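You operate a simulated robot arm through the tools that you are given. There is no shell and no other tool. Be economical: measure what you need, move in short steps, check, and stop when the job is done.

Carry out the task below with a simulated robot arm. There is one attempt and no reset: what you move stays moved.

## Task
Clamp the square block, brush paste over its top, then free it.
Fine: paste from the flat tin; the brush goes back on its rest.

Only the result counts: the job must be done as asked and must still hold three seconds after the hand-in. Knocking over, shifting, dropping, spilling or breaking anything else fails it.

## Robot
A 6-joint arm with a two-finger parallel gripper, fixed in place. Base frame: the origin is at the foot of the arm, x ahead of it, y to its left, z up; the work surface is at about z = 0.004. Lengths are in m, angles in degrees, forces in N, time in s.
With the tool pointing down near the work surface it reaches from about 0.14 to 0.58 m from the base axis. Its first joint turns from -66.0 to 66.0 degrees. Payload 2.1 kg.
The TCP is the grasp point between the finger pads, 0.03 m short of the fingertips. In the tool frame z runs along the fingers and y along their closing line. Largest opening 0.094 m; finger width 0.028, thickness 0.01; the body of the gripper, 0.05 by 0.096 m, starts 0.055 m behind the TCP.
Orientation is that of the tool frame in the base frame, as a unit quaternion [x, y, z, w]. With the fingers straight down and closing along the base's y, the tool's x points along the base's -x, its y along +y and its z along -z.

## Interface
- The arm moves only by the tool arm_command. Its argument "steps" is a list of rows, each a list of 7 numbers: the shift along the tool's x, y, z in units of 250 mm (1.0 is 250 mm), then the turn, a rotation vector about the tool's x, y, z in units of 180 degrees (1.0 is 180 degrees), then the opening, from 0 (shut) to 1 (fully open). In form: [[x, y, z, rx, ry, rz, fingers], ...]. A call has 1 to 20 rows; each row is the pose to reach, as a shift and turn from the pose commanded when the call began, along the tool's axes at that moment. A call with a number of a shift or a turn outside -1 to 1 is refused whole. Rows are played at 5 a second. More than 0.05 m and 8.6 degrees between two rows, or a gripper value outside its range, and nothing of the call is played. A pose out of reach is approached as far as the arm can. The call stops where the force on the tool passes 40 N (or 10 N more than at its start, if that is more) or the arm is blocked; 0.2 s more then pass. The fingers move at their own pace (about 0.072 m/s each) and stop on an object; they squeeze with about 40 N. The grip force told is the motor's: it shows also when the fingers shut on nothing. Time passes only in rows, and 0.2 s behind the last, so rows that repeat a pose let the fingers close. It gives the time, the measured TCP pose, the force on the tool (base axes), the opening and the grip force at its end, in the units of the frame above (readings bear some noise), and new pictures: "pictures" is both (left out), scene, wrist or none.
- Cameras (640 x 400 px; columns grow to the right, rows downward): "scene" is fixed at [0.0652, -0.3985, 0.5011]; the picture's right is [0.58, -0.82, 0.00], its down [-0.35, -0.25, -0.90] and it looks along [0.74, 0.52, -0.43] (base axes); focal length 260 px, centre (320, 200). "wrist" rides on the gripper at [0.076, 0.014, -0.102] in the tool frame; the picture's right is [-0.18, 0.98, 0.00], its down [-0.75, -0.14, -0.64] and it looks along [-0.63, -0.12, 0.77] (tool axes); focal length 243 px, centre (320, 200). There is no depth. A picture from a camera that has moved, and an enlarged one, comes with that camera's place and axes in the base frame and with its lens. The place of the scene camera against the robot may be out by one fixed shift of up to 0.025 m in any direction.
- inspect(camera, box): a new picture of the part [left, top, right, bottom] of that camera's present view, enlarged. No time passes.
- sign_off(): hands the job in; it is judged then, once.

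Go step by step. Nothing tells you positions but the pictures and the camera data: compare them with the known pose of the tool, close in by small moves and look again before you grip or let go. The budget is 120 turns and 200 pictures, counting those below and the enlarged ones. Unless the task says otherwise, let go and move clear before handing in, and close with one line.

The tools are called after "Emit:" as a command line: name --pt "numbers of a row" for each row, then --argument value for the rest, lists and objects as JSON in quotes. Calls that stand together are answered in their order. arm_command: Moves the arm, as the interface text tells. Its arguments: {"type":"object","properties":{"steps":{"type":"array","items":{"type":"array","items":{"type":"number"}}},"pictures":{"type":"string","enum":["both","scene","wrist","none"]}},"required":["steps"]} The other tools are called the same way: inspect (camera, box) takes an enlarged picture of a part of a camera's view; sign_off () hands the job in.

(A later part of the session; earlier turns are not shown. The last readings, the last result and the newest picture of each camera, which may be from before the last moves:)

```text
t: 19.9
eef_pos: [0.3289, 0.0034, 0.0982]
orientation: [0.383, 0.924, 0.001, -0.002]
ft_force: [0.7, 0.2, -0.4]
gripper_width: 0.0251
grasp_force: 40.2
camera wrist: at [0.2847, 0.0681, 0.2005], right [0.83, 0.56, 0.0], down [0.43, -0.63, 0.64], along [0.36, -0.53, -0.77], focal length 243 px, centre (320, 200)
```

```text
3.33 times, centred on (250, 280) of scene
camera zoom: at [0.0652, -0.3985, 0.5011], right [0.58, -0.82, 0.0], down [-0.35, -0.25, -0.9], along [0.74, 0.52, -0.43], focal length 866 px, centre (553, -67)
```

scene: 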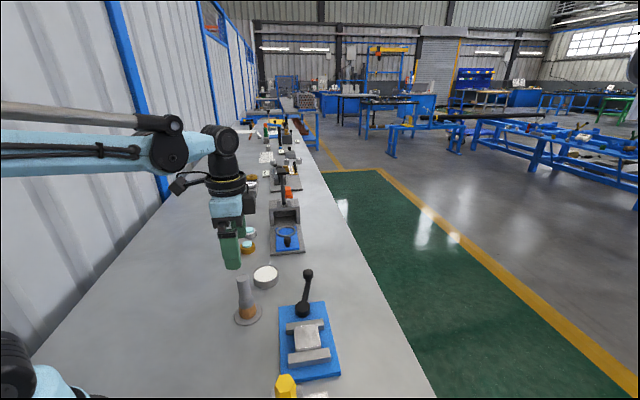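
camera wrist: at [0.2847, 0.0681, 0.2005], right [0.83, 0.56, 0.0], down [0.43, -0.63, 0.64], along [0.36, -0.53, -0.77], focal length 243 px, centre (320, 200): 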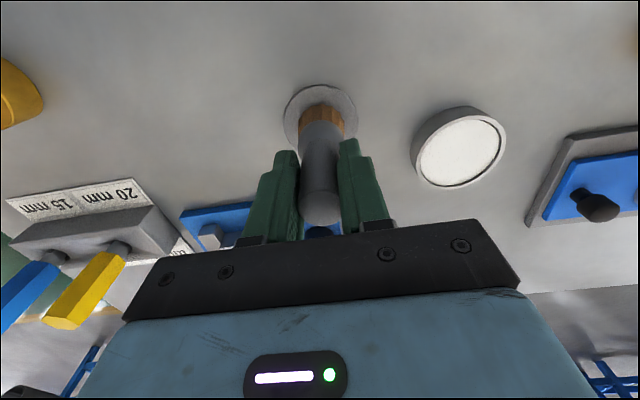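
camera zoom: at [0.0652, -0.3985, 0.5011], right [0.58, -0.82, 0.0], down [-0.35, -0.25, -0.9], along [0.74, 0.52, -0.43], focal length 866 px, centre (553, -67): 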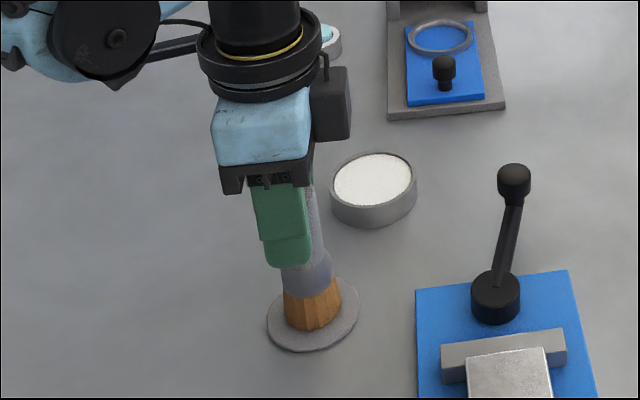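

The brush is gripped at 25 mm opening. I'll lift it straight up first and check it.

Emit:
arm_command --pt "0 0 -0.04 0 0 0 0.1" --pt "0 0 -0.12 0 0 0 0.1" --pt "0 0 -0.24 0 0 0 0.1" --pt "0 0 -0.36 0 0 0 0.1" --pt "0 0 -0.36 0 0 0 0.1"

Emit:
inspect --camera "scene" --box '[200, 190, 300, 340]'

Emit:
inspect --camera "wrist" --box '[240, 40, 480, 240]'

```text
t: 21.1
eef_pos: [0.3281, 0.0018, 0.1897]
orientation: [0.383, 0.924, 0.0, -0.002]
ft_force: [0.2, 0.7, -2.1]
gripper_width: 0.0251
grasp_force: 40.5
camera wrist: at [0.2847, 0.0652, 0.2923], right [0.83, 0.56, 0.0], down [0.43, -0.63, 0.64], along [0.36, -0.53, -0.77], focal length 243 px, centre (320, 200)
```

scene: 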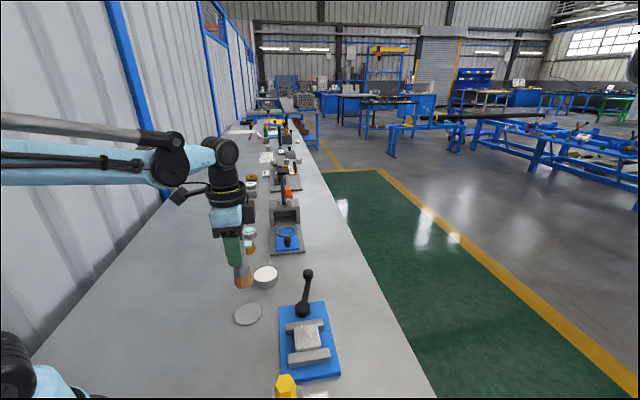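
wrist: 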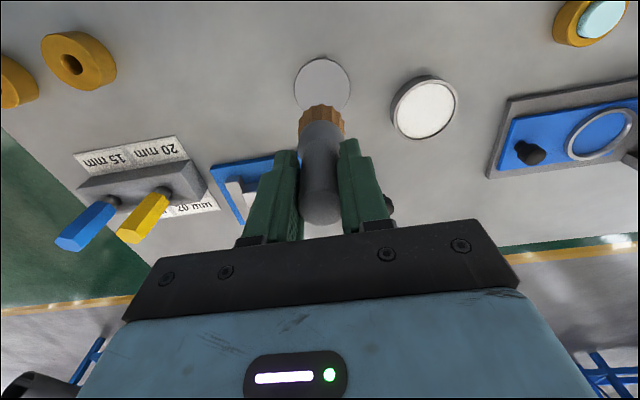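

```text
2.67 times, centred on (250, 265) of scene
camera zoom: at [0.0652, -0.3985, 0.5011], right [0.58, -0.82, 0.0], down [-0.35, -0.25, -0.9], along [0.74, 0.52, -0.43], focal length 693 px, centre (507, 27)
```

zoom: 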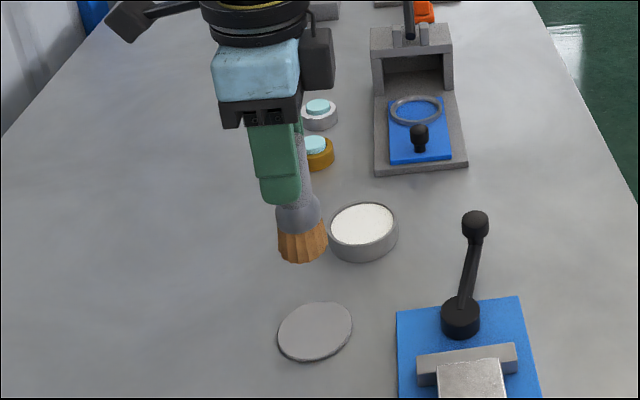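

```text
2.00 times, centred on (360, 140) of wrist
camera zoom: at [0.2847, 0.0652, 0.2923], right [0.83, 0.56, 0.0], down [0.43, -0.63, 0.64], along [0.36, -0.53, -0.77], focal length 485 px, centre (240, 320)
```

zoom: 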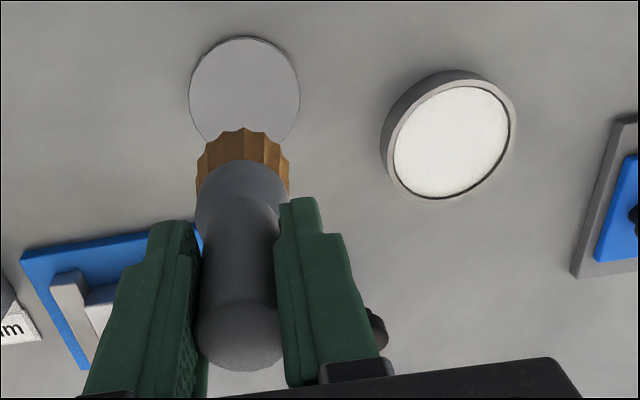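

The rest disc is exactly under the grasp point, and the brush hangs straight. I'll carry it above the tin at about (0.432,0.051).

Emit:
arm_command --pt "-0.052 0.143 0 0 0 0 0.1" --pt "-0.103 0.287 0 0 0 0 0.1" --pt "-0.155 0.43 0 0 0 0 0.1" --pt "-0.155 0.43 0.06 0 0 0 0.1" --pt "-0.155 0.43 0.06 0 0 0 0.1"

Emit:
inspect --camera "scene" --box '[220, 180, 320, 300]'

Emit:
inspect --camera "wrist" --box '[200, 20, 440, 240]'

```text
t: 22.2
eef_pos: [0.4339, 0.0493, 0.175]
orientation: [0.382, 0.924, 0.001, -0.002]
ft_force: [-0.9, -0.1, -1.2]
gripper_width: 0.0252
grasp_force: 40.2
camera wrist: at [0.3897, 0.1139, 0.277], right [0.83, 0.56, 0.0], down [0.43, -0.63, 0.64], along [0.36, -0.53, -0.77], focal length 243 px, centre (320, 200)
```

scene: 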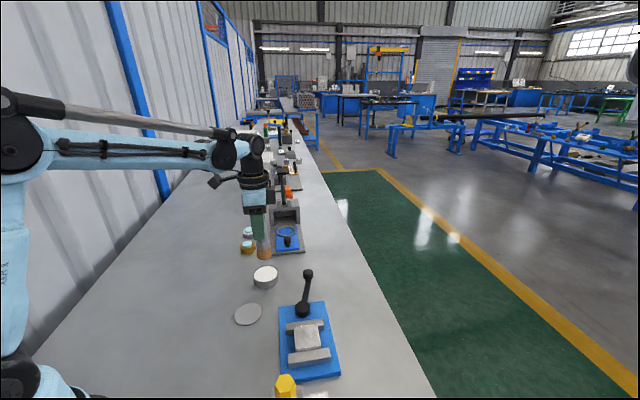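
wrist: 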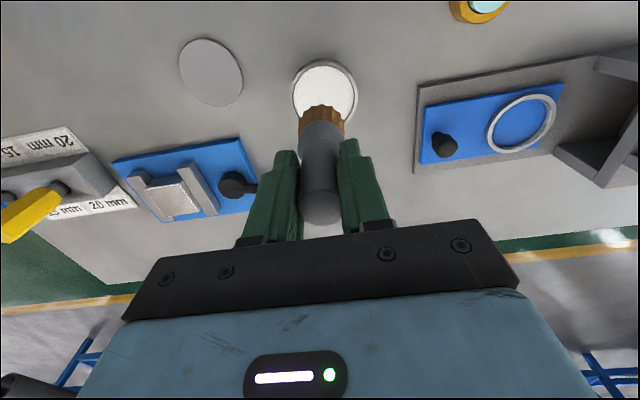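

```text
3.33 times, centred on (270, 240) of scene
camera zoom: at [0.0652, -0.3985, 0.5011], right [0.58, -0.82, 0.0], down [-0.35, -0.25, -0.9], along [0.74, 0.52, -0.43], focal length 866 px, centre (487, 67)
```

zoom: 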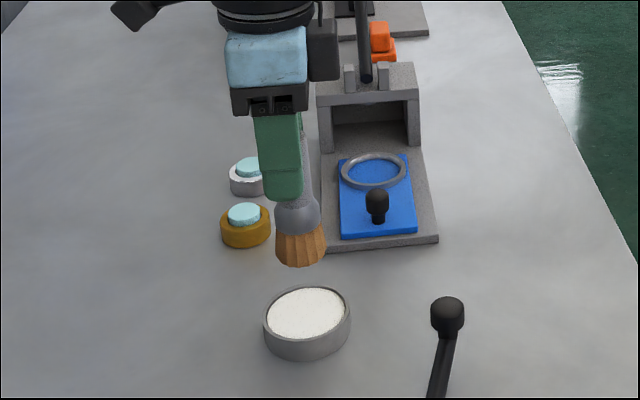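

```text
1.82 times, centred on (320, 130) of wrist
camera zoom: at [0.3897, 0.1139, 0.277], right [0.83, 0.56, 0.0], down [0.43, -0.63, 0.64], along [0.36, -0.53, -0.77], focal length 441 px, centre (320, 327)
```

zoom: 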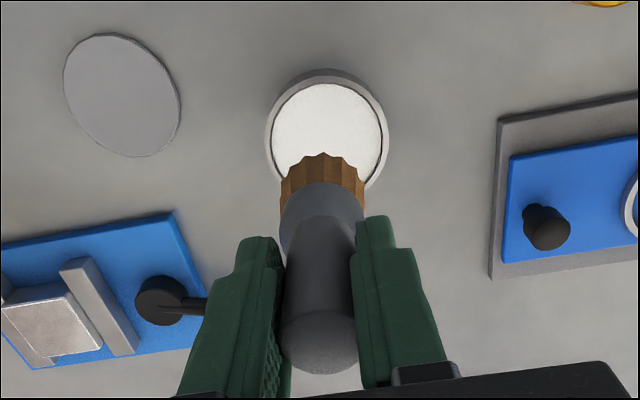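

The brush is nearly centred over the tin. I'll fine-adjust and lower so the bristle tips just enter the paste, watching the force.

Emit:
arm_command --pt "0.011 0.006 0.09 0 0 0 0.1" --pt "0.011 0.006 0.18 0 0 0 0.1" --pt "0.011 0.006 0.23 0 0 0 0.1" --pt "0.011 0.006 0.26 0 0 0 0.1" --pt "0.011 0.006 0.26 0 0 0 0.1"

Emit:
inspect --camera "scene" --box '[220, 200, 320, 320]'

Emit:
inspect --camera "wrist" --box '[200, 20, 440, 240]'

```text
t: 23.4
eef_pos: [0.4305, 0.0556, 0.1095]
orientation: [0.383, 0.924, -0.001, 0.0]
ft_force: [2.7, -4.9, 35.8]
gripper_width: 0.0253
grasp_force: 39.9
camera wrist: at [0.3866, 0.1189, 0.2124], right [0.83, 0.56, 0.0], down [0.43, -0.63, 0.64], along [0.36, -0.53, -0.77], focal length 243 px, centre (320, 200)
```

scene: 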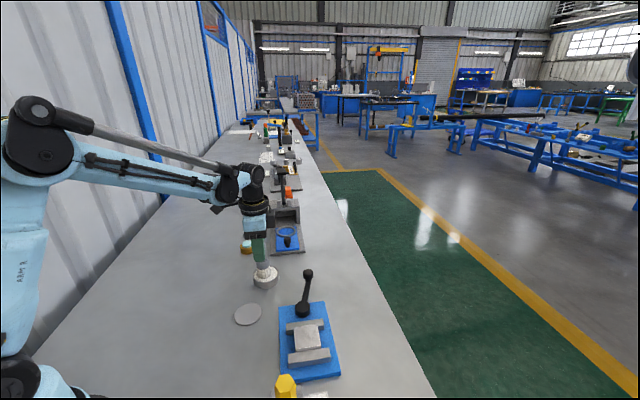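
wrist: 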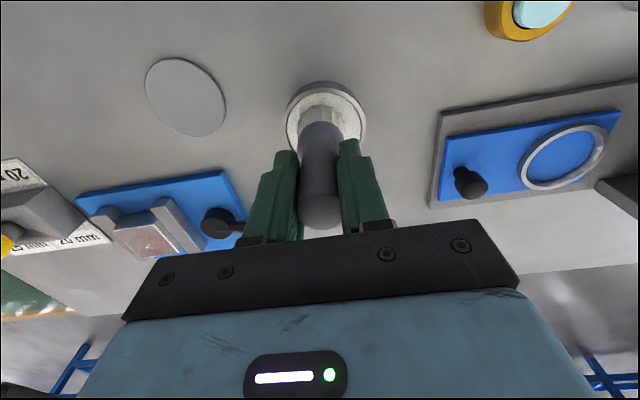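

```text
3.33 times, centred on (270, 260) of scene
camera zoom: at [0.065, -0.3985, 0.5011], right [0.58, -0.82, 0.0], down [-0.35, -0.25, -0.9], along [0.74, 0.52, -0.43], focal length 866 px, centre (487, 0)
```

zoom: 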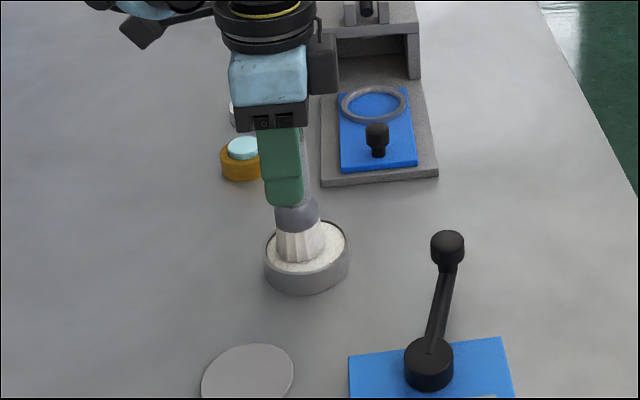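

```text
1.82 times, centred on (320, 130) of wrist
camera zoom: at [0.3866, 0.1189, 0.2124], right [0.83, 0.56, 0.0], down [0.43, -0.63, 0.64], along [0.36, -0.53, -0.77], focal length 441 px, centre (320, 327)
```

zoom: 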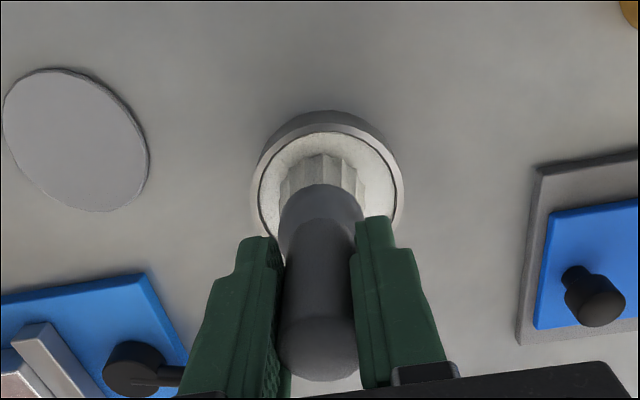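

The bristles are loaded with paste. I'll lift clear and carry the brush over the block.

Emit:
arm_command --pt "0 0 -0.06 0 0 0 0.1" --pt "0 0 -0.2 0 0 0 0.1" --pt "0 0 -0.34 0 0 0 0.1" --pt "-0.07 -0.171 -0.34 0 0 0 0.1" --pt "-0.141 -0.342 -0.34 0 0 0 0.1" --pt "-0.212 -0.512 -0.34 0 0 0 0.1" --pt "-0.282 -0.683 -0.34 0 0 0 0.1" --pt "-0.353 -0.854 -0.34 0 0 0 0.1" --pt "-0.353 -0.854 -0.34 0 0 0 0.1"

Emit:
inspect --camera "wrist" --box '[200, 20, 440, 240]'

Emit:
inspect --camera "scene" --box '[220, 240, 360, 390]'

```text
t: 25.4
eef_pos: [0.342, -0.156, 0.1948]
orientation: [0.382, 0.924, 0.001, -0.001]
ft_force: [-0.3, -0.7, -0.3]
gripper_width: 0.025
grasp_force: 40.3
camera wrist: at [0.299, -0.0915, 0.2971], right [0.82, 0.57, 0.0], down [0.43, -0.63, 0.64], along [0.36, -0.53, -0.77], focal length 243 px, centre (320, 200)
```

scene: 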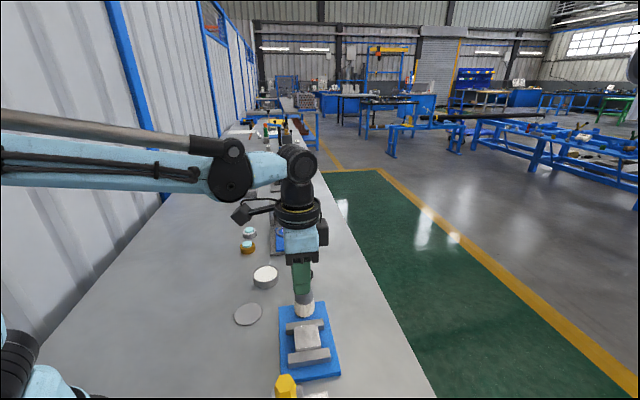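
wrist: 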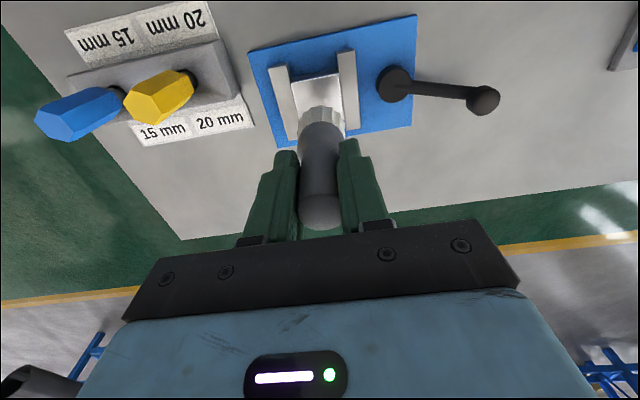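

```text
1.82 times, centred on (320, 130) of wrist
camera zoom: at [0.299, -0.0915, 0.2971], right [0.82, 0.57, 0.0], down [0.43, -0.63, 0.64], along [0.36, -0.53, -0.77], focal length 441 px, centre (320, 327)
```

zoom: 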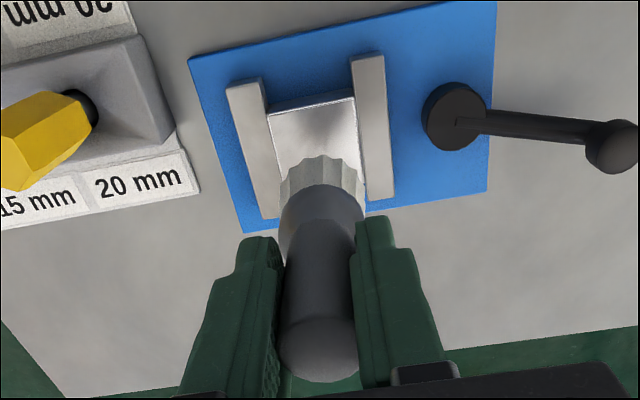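

```text
2.67 times, centred on (290, 315) of scene
camera zoom: at [0.0652, -0.3985, 0.5011], right [0.58, -0.82, 0.0], down [-0.35, -0.25, -0.9], along [0.74, 0.52, -0.43], focal length 693 px, centre (400, -107)
```

zoom: 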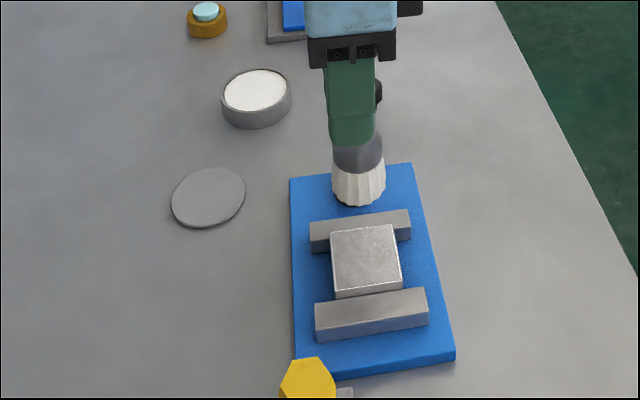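

The brush is above the clamped block and still held firmly. I'll lower gently toward the block top, which I expect near TCP z of 0.135.

Emit:
arm_command --pt "-0.01 -0.004 0.1 0 0 0 0.1" --pt "-0.01 -0.004 0.17 0 0 0 0.1" --pt "-0.01 -0.004 0.2 0 0 0 0.1" --pt "-0.01 -0.004 0.21 0 0 0 0.1" --pt "-0.01 -0.004 0.21 0 0 0 0.1"

Emit:
inspect --camera "wrist" --box '[200, 20, 440, 240]'

Emit:
inspect --camera "scene" --box '[260, 280, 360, 390]'

```text
t: 26.6
eef_pos: [0.3426, -0.1612, 0.1429]
orientation: [0.383, 0.924, 0.0, -0.002]
ft_force: [0.0, 0.0, -0.4]
gripper_width: 0.025
grasp_force: 39.7
camera wrist: at [0.2989, -0.0971, 0.2455], right [0.83, 0.56, 0.0], down [0.43, -0.63, 0.64], along [0.36, -0.53, -0.77], focal length 243 px, centre (320, 200)
```

scene: 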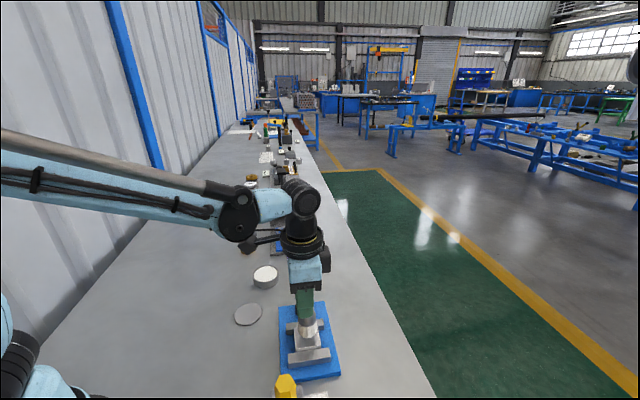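
wrist: 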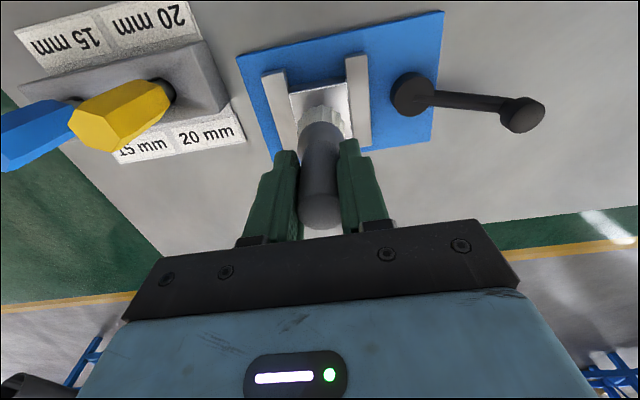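

```text
1.82 times, centred on (320, 130) of wrist
camera zoom: at [0.2989, -0.0971, 0.2455], right [0.83, 0.56, 0.0], down [0.43, -0.63, 0.64], along [0.36, -0.53, -0.77], focal length 441 px, centre (320, 327)
```

zoom: 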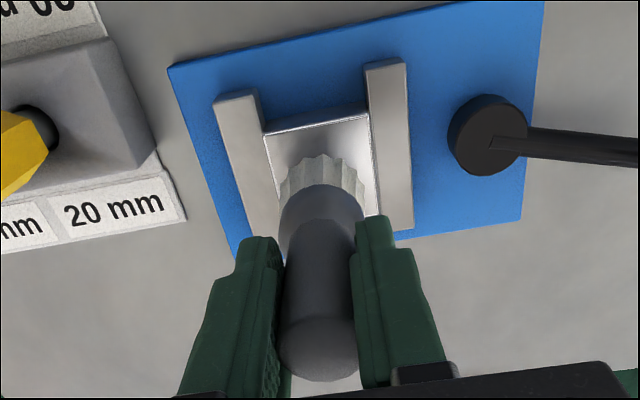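

```text
3.64 times, centred on (310, 335) of scene
camera zoom: at [0.0652, -0.3985, 0.5011], right [0.58, -0.82, 0.0], down [-0.35, -0.25, -0.9], along [0.74, 0.52, -0.43], focal length 945 px, centre (356, -291)
```

zoom: 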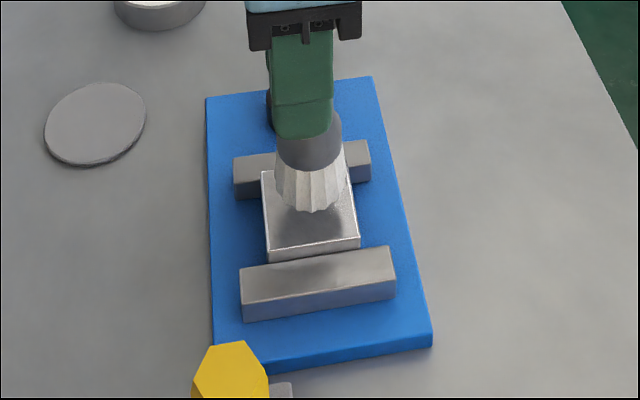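

The tip is still slightly above the block. I'll lower a few more millimetres at a time.

Emit:
arm_command --pt "0 0 0.008 0 0 0 0.1" --pt "0 0 0.016 0 0 0 0.1" --pt "0 0 0.016 0 0 0 0.1" --pictures "none"

Emit:
arm_command --pt "0 0 0.006 0 0 0 0.1" --pt "0 0 0.012 0 0 0 0.1" --pt "0 0 0.012 0 0 0 0.1" --pictures "none"

```text
t: 27.4
eef_pos: [0.343, -0.1618, 0.1389]
orientation: [0.382, 0.924, 0.001, -0.001]
ft_force: [0.0, -0.7, -1.5]
gripper_width: 0.0251
grasp_force: 40.1
```

```text
t: 28.2
eef_pos: [0.3424, -0.1616, 0.1359]
orientation: [0.383, 0.924, 0.001, -0.002]
ft_force: [-1.1, -0.2, -0.1]
gripper_width: 0.0251
grasp_force: 40.8
```

Emit:
arm_command --pt "0 0 0.006 0 0 0 0.1" --pt "0 0 0.012 0 0 0 0.1" --pt "0 0 0.012 0 0 0 0.1" --pictures "none"

Emit:
inspect --camera "scene" --box '[270, 290, 350, 380]'

```text
t: 29.1
eef_pos: [0.3442, -0.1612, 0.1304]
orientation: [0.382, 0.924, 0.001, -0.002]
ft_force: [-0.3, 0.0, -0.9]
gripper_width: 0.025
grasp_force: 40.4
```

```text
4.44 times, centred on (310, 335) of scene
camera zoom: at [0.0652, -0.3985, 0.5011], right [0.58, -0.82, 0.0], down [-0.35, -0.25, -0.9], along [0.74, 0.52, -0.43], focal length 1155 px, centre (364, -400)
```

zoom: 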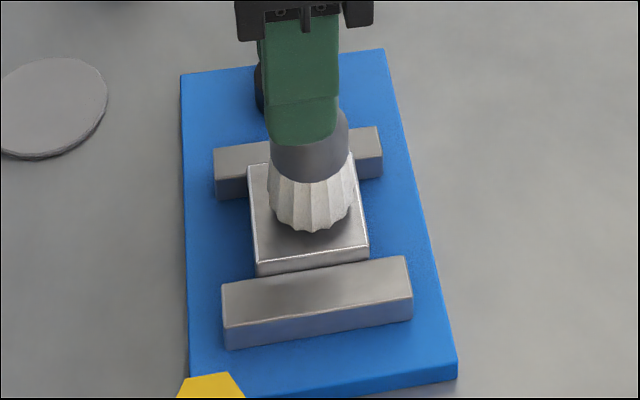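

The shadow says a few millimetres remain, so I'll continue gently.

Emit:
arm_command --pt "0 0 0.006 0 0 0 0.1" --pt "0 0 0.01 0 0 0 0.1" --pt "0 0 0.01 0 0 0 0.1" --pictures "none"

Emit:
arm_command --pt "0 0 0.004 0 0 0 0.1" --pt "0 0 0.008 0 0 0 0.1" --pt "0 0 0.008 0 0 0 0.1" --pictures "none"

```text
t: 29.9
eef_pos: [0.3451, -0.1621, 0.1291]
orientation: [0.383, 0.924, 0.001, -0.002]
ft_force: [0.3, 0.6, -1.9]
gripper_width: 0.025
grasp_force: 39.7
```

```text
t: 30.6
eef_pos: [0.3439, -0.1617, 0.1267]
orientation: [0.383, 0.924, 0.001, -0.002]
ft_force: [-0.1, 0.7, -0.2]
gripper_width: 0.025
grasp_force: 40.2
```

Emit:
arm_command --pt "0 0 0.004 0 0 0 0.1" --pt "0 0 0.008 0 0 0 0.1" --pt "0 0 0.008 0 0 0 0.1" --pictures "none"

Emit:
inspect --camera "scene" --box '[270, 290, 350, 380]'

Emit:
inspect --camera "wrist" --box '[240, 60, 400, 180]'

```text
t: 31.4
eef_pos: [0.3442, -0.1612, 0.1261]
orientation: [0.383, 0.924, 0.001, 0.0]
ft_force: [3.2, 1.4, 18.7]
gripper_width: 0.0249
grasp_force: 39.8
```

```text
4.44 times, centred on (310, 335) of scene
camera zoom: at [0.0652, -0.3984, 0.5011], right [0.58, -0.82, 0.0], down [-0.35, -0.25, -0.9], along [0.74, 0.52, -0.43], focal length 1155 px, centre (364, -400)
```

zoom: 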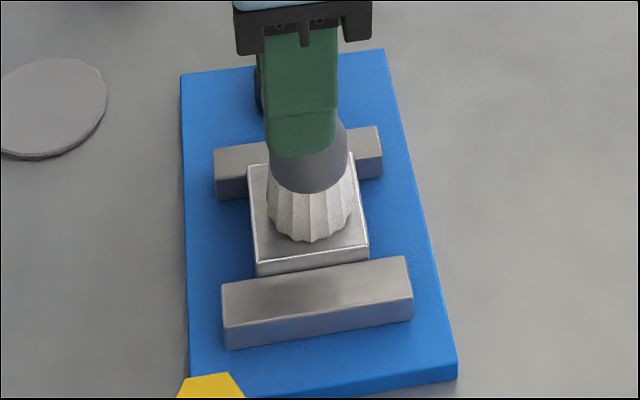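

```text
3.33 times, centred on (320, 120) of wrist
camera zoom: at [0.2985, -0.0977, 0.2287], right [0.82, 0.57, 0.0], down [0.43, -0.63, 0.64], along [0.36, -0.53, -0.77], focal length 809 px, centre (320, 467)
```

zoom: 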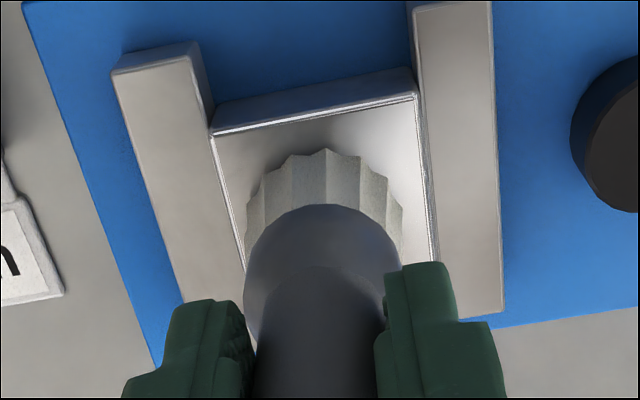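

The brush is in contact at about 19 N and nearly centred. I'll brush in a serpentine of ±12 mm across the whole top.

Emit:
arm_command --pt "0.024 -0.024 0 0 0 0 0.1" --pt "0.048 -0.048 0 0 0 0 0.1" --pt "0.048 -0.016 0 0 0 0 0.1" --pt "0.048 0.016 0 0 0 0 0.1" --pt "0.048 0.048 0 0 0 0 0.1" --pt "0.024 0.048 0 0 0 0 0.1" --pt "0 0.048 0 0 0 0 0.1" --pt "0 0.016 0 0 0 0 0.1" --pt "0 -0.016 0 0 0 0 0.1" --pt "0 -0.048 0 0 0 0 0.1" --pt "-0.024 -0.048 0 0 0 0 0.1" --pt "-0.048 -0.048 0 0 0 0 0.1" --pt "-0.048 -0.016 0 0 0 0 0.1" --pt "-0.048 0.016 0 0 0 0 0.1" --pt "-0.048 0.048 0 0 0 0 0.1" --pt "-0.024 0.024 0 0 0 0 0.1" --pt "0 0 0 0 0 0 0.1" --pt "0 0 0 0 0 0 0.1" --pictures "none"

Emit:
inspect --camera "scene" --box '[270, 290, 350, 380]'

Emit:
inspect --camera "wrist" --box '[240, 60, 400, 180]'

```text
t: 35.2
eef_pos: [0.3446, -0.1614, 0.1268]
orientation: [0.382, 0.924, 0.001, -0.002]
ft_force: [0.1, 0.2, -1.9]
gripper_width: 0.0249
grasp_force: 40.4
```

```text
4.44 times, centred on (310, 335) of scene
camera zoom: at [0.0652, -0.3985, 0.5011], right [0.58, -0.82, 0.0], down [-0.35, -0.25, -0.9], along [0.74, 0.52, -0.43], focal length 1155 px, centre (364, -400)
```

zoom: 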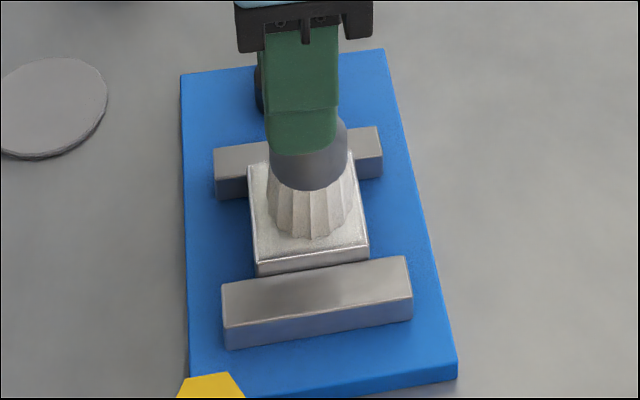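

```text
3.33 times, centred on (320, 120) of wrist
camera zoom: at [0.2995, -0.0974, 0.2289], right [0.83, 0.56, 0.0], down [0.43, -0.63, 0.64], along [0.36, -0.53, -0.77], focal length 809 px, centre (320, 467)
```

zoom: 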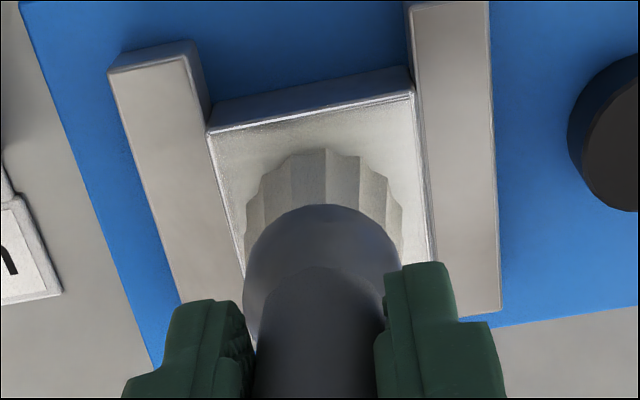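

The top now looks coated, and contact has become light. I'll lift and move aside to see the coverage.

Emit:
arm_command --pt "0 0 -0.1 0 0 0 0.1" --pt "0 0 -0.24 0 0 0 0.1" --pt "-0.1 0.16 -0.24 0 0 0 0.1" --pt "-0.1 0.32 -0.24 0 0 0 0.1" --pt "-0.1 0.32 -0.24 0 0 0 0.1"

Emit:
inspect --camera "scene" --box '[270, 300, 350, 380]'

Emit:
inspect --camera "wrist" --box '[120, 0, 340, 150]'

```text
t: 36.5
eef_pos: [0.4193, -0.1188, 0.1872]
orientation: [0.383, 0.924, 0.0, -0.001]
ft_force: [-0.8, -0.1, -0.6]
gripper_width: 0.0251
grasp_force: 40.3
camera wrist: at [0.3741, -0.0548, 0.2903], right [0.83, 0.56, 0.0], down [0.43, -0.63, 0.64], along [0.36, -0.53, -0.77], focal length 243 px, centre (320, 200)
```

scene: 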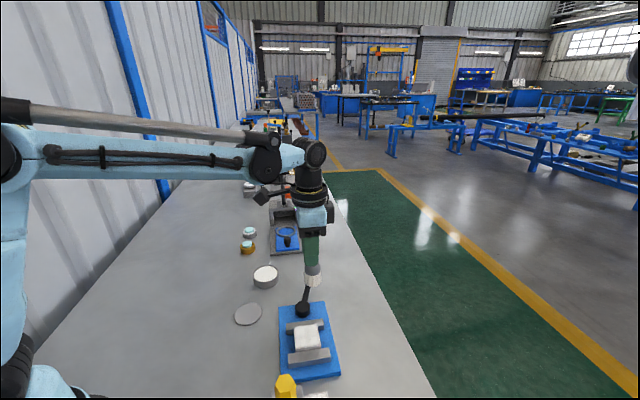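
wrist: 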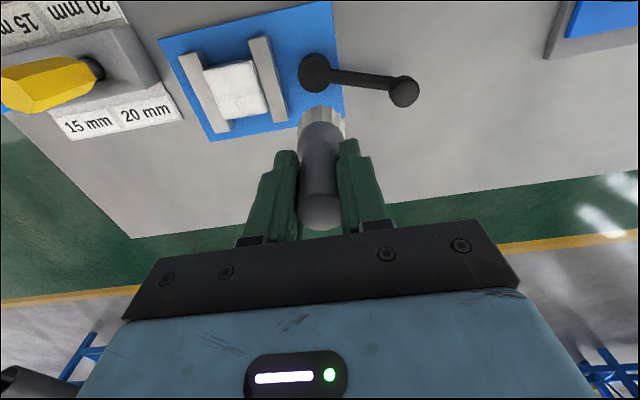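

```text
5.00 times, centred on (310, 340) of scene
camera zoom: at [0.0652, -0.3985, 0.5011], right [0.58, -0.82, 0.0], down [-0.35, -0.25, -0.9], along [0.74, 0.52, -0.43], focal length 1299 px, centre (370, -500)
```

zoom: 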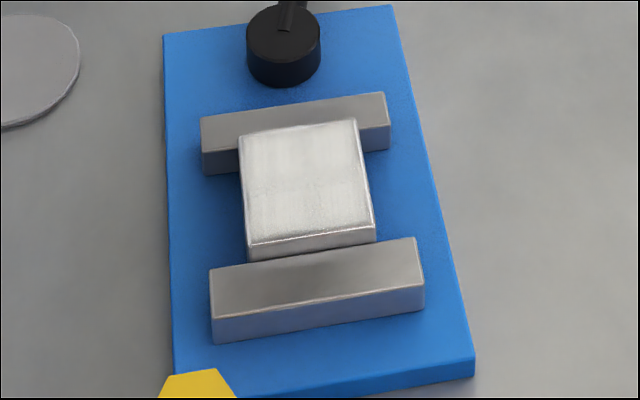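

```text
2.67 times, centred on (230, 75) of wrist
camera zoom: at [0.3741, -0.0548, 0.2903], right [0.83, 0.56, 0.0], down [0.43, -0.63, 0.64], along [0.36, -0.53, -0.77], focal length 647 px, centre (560, 533)
```

zoom: 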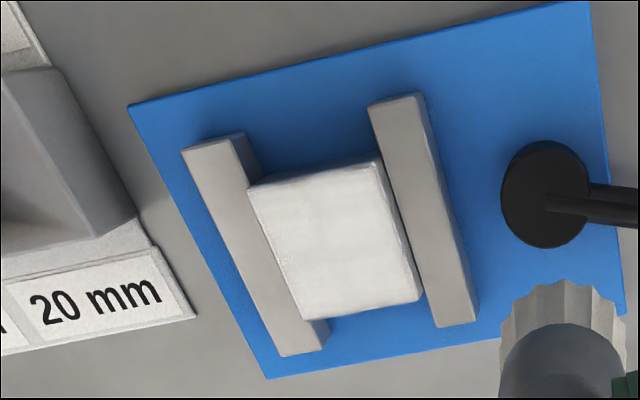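

The top looks white all over. I'll enlarge once more to check thin spots.

Emit:
inspect --camera "wrist" --box '[195, 45, 285, 130]'

Emit:
inspect --camera "scene" --box '[288, 318, 332, 360]'

```text
4.71 times, centred on (240, 88) of wrist
camera zoom: at [0.3741, -0.0548, 0.2903], right [0.83, 0.56, 0.0], down [0.43, -0.63, 0.64], along [0.36, -0.53, -0.77], focal length 1142 px, centre (696, 729)
```

zoom: 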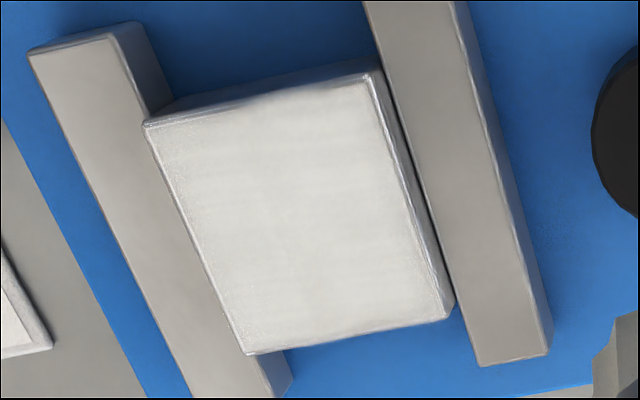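

```text
9.52 times, centred on (310, 339) of scene
camera zoom: at [0.0652, -0.3985, 0.5011], right [0.58, -0.82, 0.0], down [-0.35, -0.25, -0.9], along [0.74, 0.52, -0.43], focal length 2475 px, centre (415, -1124)
```

zoom: 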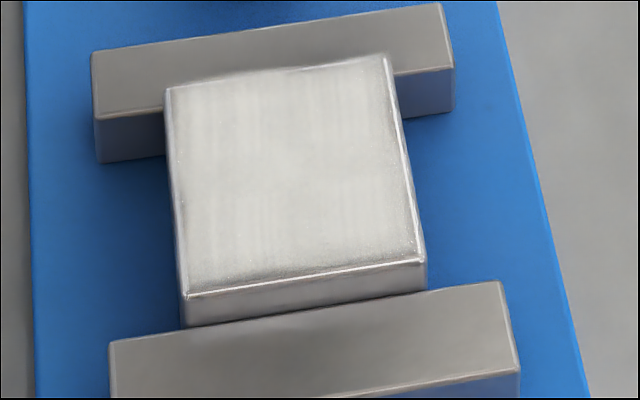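

Coverage is good, with a slightly thin strip at the fixed-jaw edge. I'll do one more light pass biased toward that edge.

Emit:
arm_command --pt "0.03 -0.16 0 0 0 0 0.1" --pt "0.1 -0.32 0 0 0 0 0.1" --pt "0.148 -0.37 0.06 0 0 0 0.1" --pt "0.148 -0.37 0.2 0 0 0 0.1" --pt "0.148 -0.37 0.236 0 0 0 0.1" --pt "0.148 -0.37 0.244 0 0 0 0.1" --pt "0.148 -0.37 0.244 0 0 0 0.1" --pictures "none"

Emit:
inspect --camera "scene" --box '[270, 290, 350, 380]'

```text
t: 38.0
eef_pos: [0.3243, -0.1629, 0.1248]
orientation: [0.383, 0.924, 0.001, -0.002]
ft_force: [-1.1, 1.9, 32.3]
gripper_width: 0.0251
grasp_force: 39.9
```

```text
4.44 times, centred on (310, 335) of scene
camera zoom: at [0.0651, -0.3984, 0.5011], right [0.58, -0.82, 0.0], down [-0.35, -0.25, -0.9], along [0.74, 0.52, -0.43], focal length 1155 px, centre (364, -400)
```

zoom: 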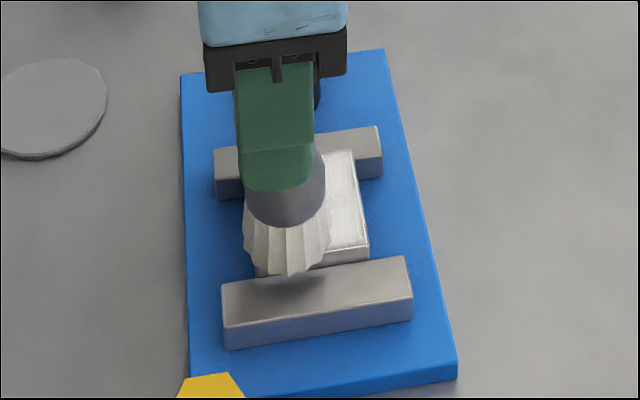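

Contact is 32 N at that corner. I'll ease off half a millimetre, sweep across in three lines, then lift.

Emit:
arm_command --pt "0 0 -0.002 0 0 0 0.1" --pt "-0.025 0 -0.002 0 0 0 0.1" --pt "-0.05 0 -0.002 0 0 0 0.1" --pt "-0.075 0 -0.002 0 0 0 0.1" --pt "-0.1 0 -0.002 0 0 0 0.1" --pt "-0.1 0.025 -0.002 0 0 0 0.1" --pt "-0.1 0.05 -0.002 0 0 0 0.1" --pt "-0.066 0.05 -0.002 0 0 0 0.1" --pt "-0.033 0.05 -0.002 0 0 0 0.1" --pt "0 0.05 -0.002 0 0 0 0.1" --pt "0 0.1 -0.002 0 0 0 0.1" --pt "-0.033 0.1 -0.002 0 0 0 0.1" --pt "-0.066 0.1 -0.002 0 0 0 0.1" --pt "-0.1 0.1 -0.002 0 0 0 0.1" --pt "-0.1 0.1 -0.1 0 0 0 0.1" --pt "-0.1 0.1 -0.26 0 0 0 0.1" --pt "-0.1 0.1 -0.26 0 0 0 0.1" --pictures "none"

Emit:
inspect --camera "scene" --box '[270, 270, 350, 380]'

```text
t: 41.6
eef_pos: [0.3606, -0.1627, 0.1892]
orientation: [0.382, 0.924, 0.0, -0.001]
ft_force: [0.8, -0.1, -0.6]
gripper_width: 0.0252
grasp_force: 40.3
```

```text
3.64 times, centred on (310, 325) of scene
camera zoom: at [0.0652, -0.3985, 0.5011], right [0.58, -0.82, 0.0], down [-0.35, -0.25, -0.9], along [0.74, 0.52, -0.43], focal length 945 px, centre (356, -254)
```

zoom: 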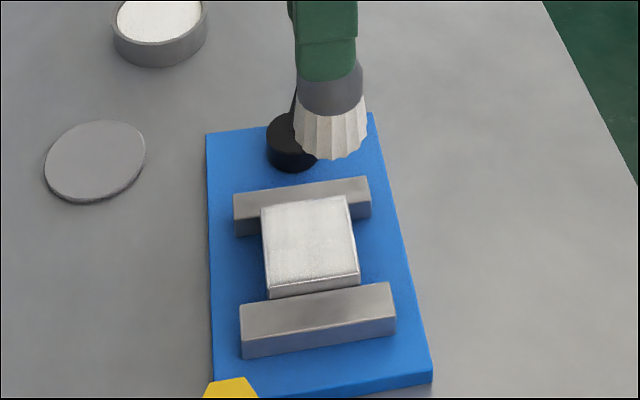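

The coating is fully spread. Now I'll carry the brush above its rest at (0.329,0.003).

Emit:
arm_command --pt "0.14 0.095 0 0 0 0 0.1" --pt "0.28 0.19 0 0 0 0 0.1" --pt "0.42 0.285 0 0 0 0 0.1" --pt "0.559 0.38 0 0 0 0 0.1" --pt "0.559 0.38 0.14 0 0 0 0.1" --pt "0.559 0.38 0.14 0 0 0 0.1"

Emit:
inspect --camera "wrist" --box '[220, 40, 420, 240]'

Emit:
inspect --camera "scene" --box '[200, 230, 300, 350]'

```text
t: 43.0
eef_pos: [0.3303, 0.0043, 0.157]
orientation: [0.383, 0.924, 0.001, -0.001]
ft_force: [-0.1, -0.4, -0.9]
gripper_width: 0.0251
grasp_force: 40.0
camera wrist: at [0.2858, 0.0672, 0.2599], right [0.83, 0.56, 0.0], down [0.43, -0.63, 0.64], along [0.36, -0.53, -0.77], focal length 243 px, centre (320, 200)
```

scene: 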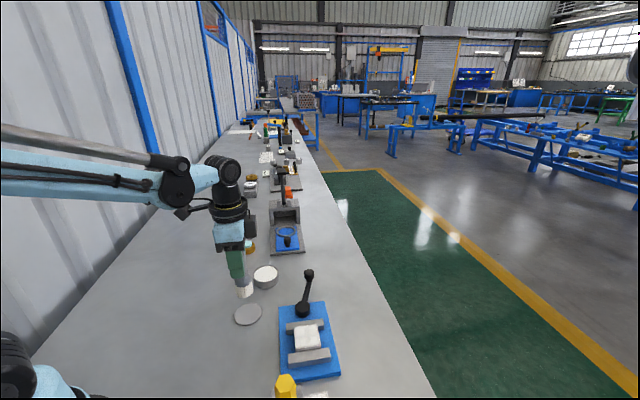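
wrist: 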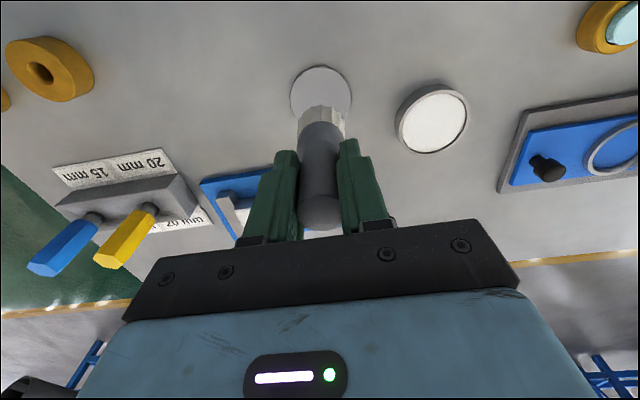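

```text
2.00 times, centred on (320, 140) of wrist
camera zoom: at [0.2858, 0.0672, 0.2599], right [0.83, 0.56, 0.0], down [0.43, -0.63, 0.64], along [0.36, -0.53, -0.77], focal length 485 px, centre (320, 320)
```

zoom: 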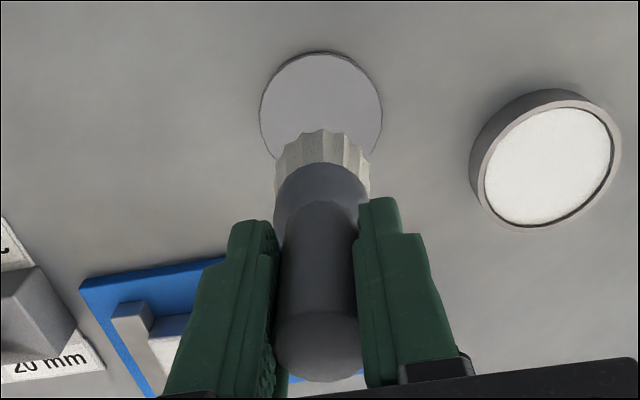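

```text
3.33 times, centred on (250, 290) of scene
camera zoom: at [0.0652, -0.3985, 0.5011], right [0.58, -0.82, 0.0], down [-0.35, -0.25, -0.9], along [0.74, 0.52, -0.43], focal length 866 px, centre (553, -100)
```

zoom: 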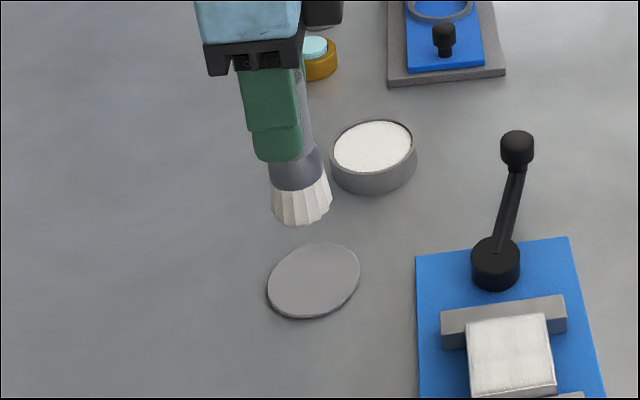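

The brush is aligned with the rest to within about 1 mm. I'll lower to just above contact, then finish in small steps.

Emit:
arm_command --pt "0.003 -0.003 0.1 0 0 0 0.1" --pt "0.003 -0.003 0.19 0 0 0 0.1" --pt "0.003 -0.003 0.224 0 0 0 0.1" --pt "0.003 -0.003 0.224 0 0 0 0.1" --pictures "none"

Emit:
inspect --camera "scene" --box '[210, 250, 290, 340]'

```text
t: 44.0
eef_pos: [0.3302, 0.0034, 0.0982]
orientation: [0.382, 0.924, 0.001, -0.001]
ft_force: [0.4, 0.4, -1.0]
gripper_width: 0.025
grasp_force: 40.4
```

```text
4.44 times, centred on (250, 295) of scene
camera zoom: at [0.0652, -0.3985, 0.5011], right [0.58, -0.82, 0.0], down [-0.35, -0.25, -0.9], along [0.74, 0.52, -0.43], focal length 1155 px, centre (631, -222)
```

zoom: 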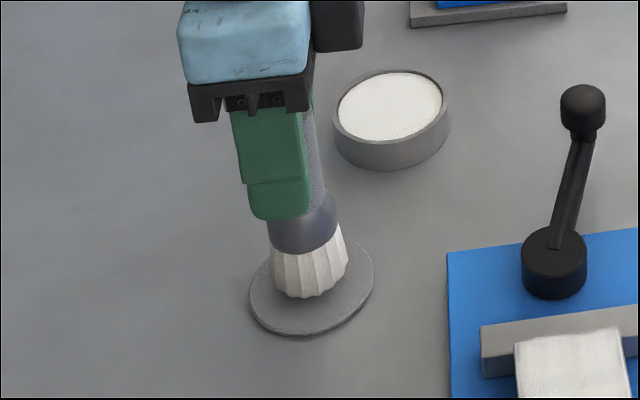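

Emit:
arm_command --pt "0 0 0.005 0 0 0 0.1" --pt "0 0 0.01 0 0 0 0.1" --pt "0 0 0.01 0 0 0 0.1" --pictures "none"

Emit:
arm_command --pt "0 0 0.004 0 0 0 0.1" --pt "0 0 0.007 0 0 0 0.1" --pt "0 0 0.007 0 0 0 0.1" --pictures "none"

Emit:
inspect --camera "scene" --box '[210, 250, 290, 340]'

```text
t: 44.9
eef_pos: [0.3296, 0.0029, 0.0955]
orientation: [0.383, 0.924, 0.001, -0.001]
ft_force: [0.5, -0.1, -1.0]
gripper_width: 0.0251
grasp_force: 40.0
```

```text
t: 45.6
eef_pos: [0.3284, 0.0037, 0.0951]
orientation: [0.383, 0.924, 0.0, -0.001]
ft_force: [-0.3, -0.3, -0.6]
gripper_width: 0.0251
grasp_force: 40.1
```

```text
4.44 times, centred on (250, 295) of scene
camera zoom: at [0.0652, -0.3985, 0.5011], right [0.58, -0.82, 0.0], down [-0.35, -0.25, -0.9], along [0.74, 0.52, -0.43], focal length 1155 px, centre (631, -222)
```

zoom: 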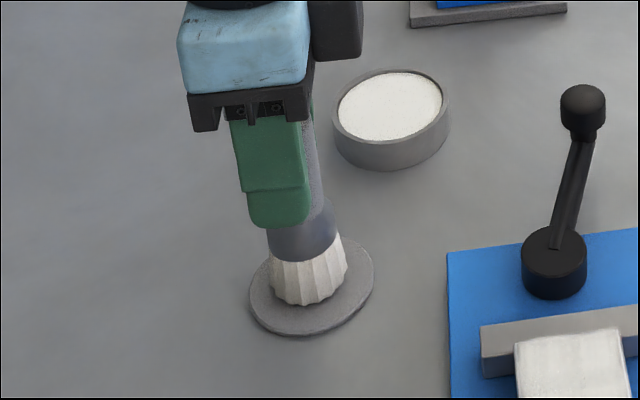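

About 5 mm still shows under the bristles, because the brush slid up a little in the grip. I'll continue down.

Emit:
arm_command --pt "0 0 0.006 0 0 0 0.1" --pt "0 0 0.01 0 0 0 0.1" --pt "0 0 0.01 0 0 0 0.1" --pictures "none"

Emit:
arm_command --pt "0 0 0.004 0 0 0 0.1" --pt "0 0 0.006 0 0 0 0.1" --pt "0 0 0.006 0 0 0 0.1" --pictures "none"

Emit:
inspect --camera "scene" --box '[210, 250, 290, 340]'

```text
t: 46.5
eef_pos: [0.3292, 0.0049, 0.0928]
orientation: [0.383, 0.924, 0.001, -0.001]
ft_force: [-0.8, -0.6, 15.9]
gripper_width: 0.0249
grasp_force: 40.3
```

```text
t: 47.2
eef_pos: [0.3289, 0.0038, 0.09]
orientation: [0.383, 0.924, 0.001, 0.0]
ft_force: [5.6, -3.2, 26.8]
gripper_width: 0.0249
grasp_force: 40.1
```

```text
4.44 times, centred on (250, 295) of scene
camera zoom: at [0.0651, -0.3985, 0.5011], right [0.58, -0.82, 0.0], down [-0.35, -0.25, -0.9], along [0.74, 0.52, -0.43], focal length 1155 px, centre (631, -222)
```

zoom: 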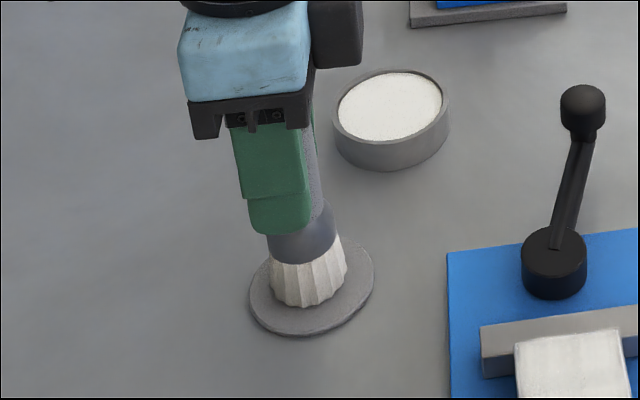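

The bristles are on the rest. I'll relieve the pressure, open the fingers and rise straight up.

Emit:
arm_command --pt "0 0 -0.004 0 0 0 0.1" --pt "0 0 -0.004 0 0 0 0.32" --pt "0 0 -0.004 0 0 0 0.5" --pt "0 0 -0.004 0 0 0 0.9" --pt "0 0 -0.004 0 0 0 0.9"

Emit:
inspect --camera "scene" --box '[210, 250, 290, 340]'

```text
t: 48.5
eef_pos: [0.3284, 0.0041, 0.0909]
orientation: [0.383, 0.924, 0.001, -0.002]
ft_force: [-1.1, 0.1, 0.8]
gripper_width: 0.0846
grasp_force: 0.1
camera wrist: at [0.2848, 0.068, 0.1941], right [0.83, 0.56, 0.0], down [0.43, -0.63, 0.64], along [0.36, -0.53, -0.77], focal length 243 px, centre (320, 200)
```

scene: 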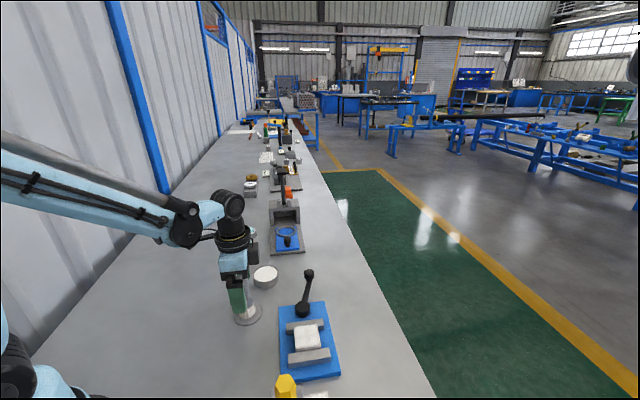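
wrist: 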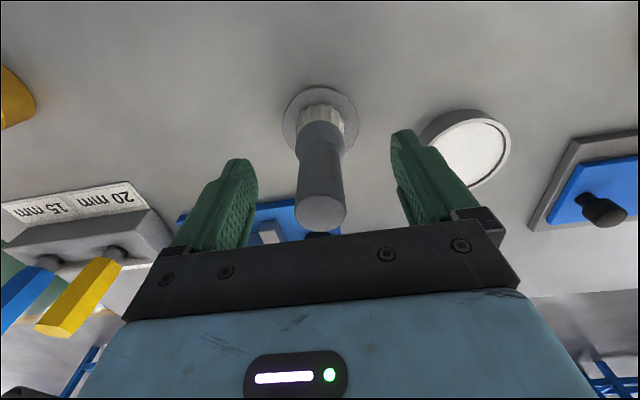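

```text
4.44 times, centred on (250, 295) of scene
camera zoom: at [0.0652, -0.3985, 0.5011], right [0.58, -0.82, 0.0], down [-0.35, -0.25, -0.9], along [0.74, 0.52, -0.43], focal length 1155 px, centre (631, -222)
```

zoom: 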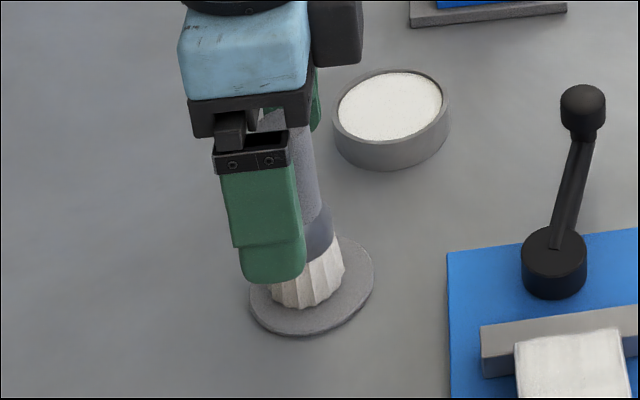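

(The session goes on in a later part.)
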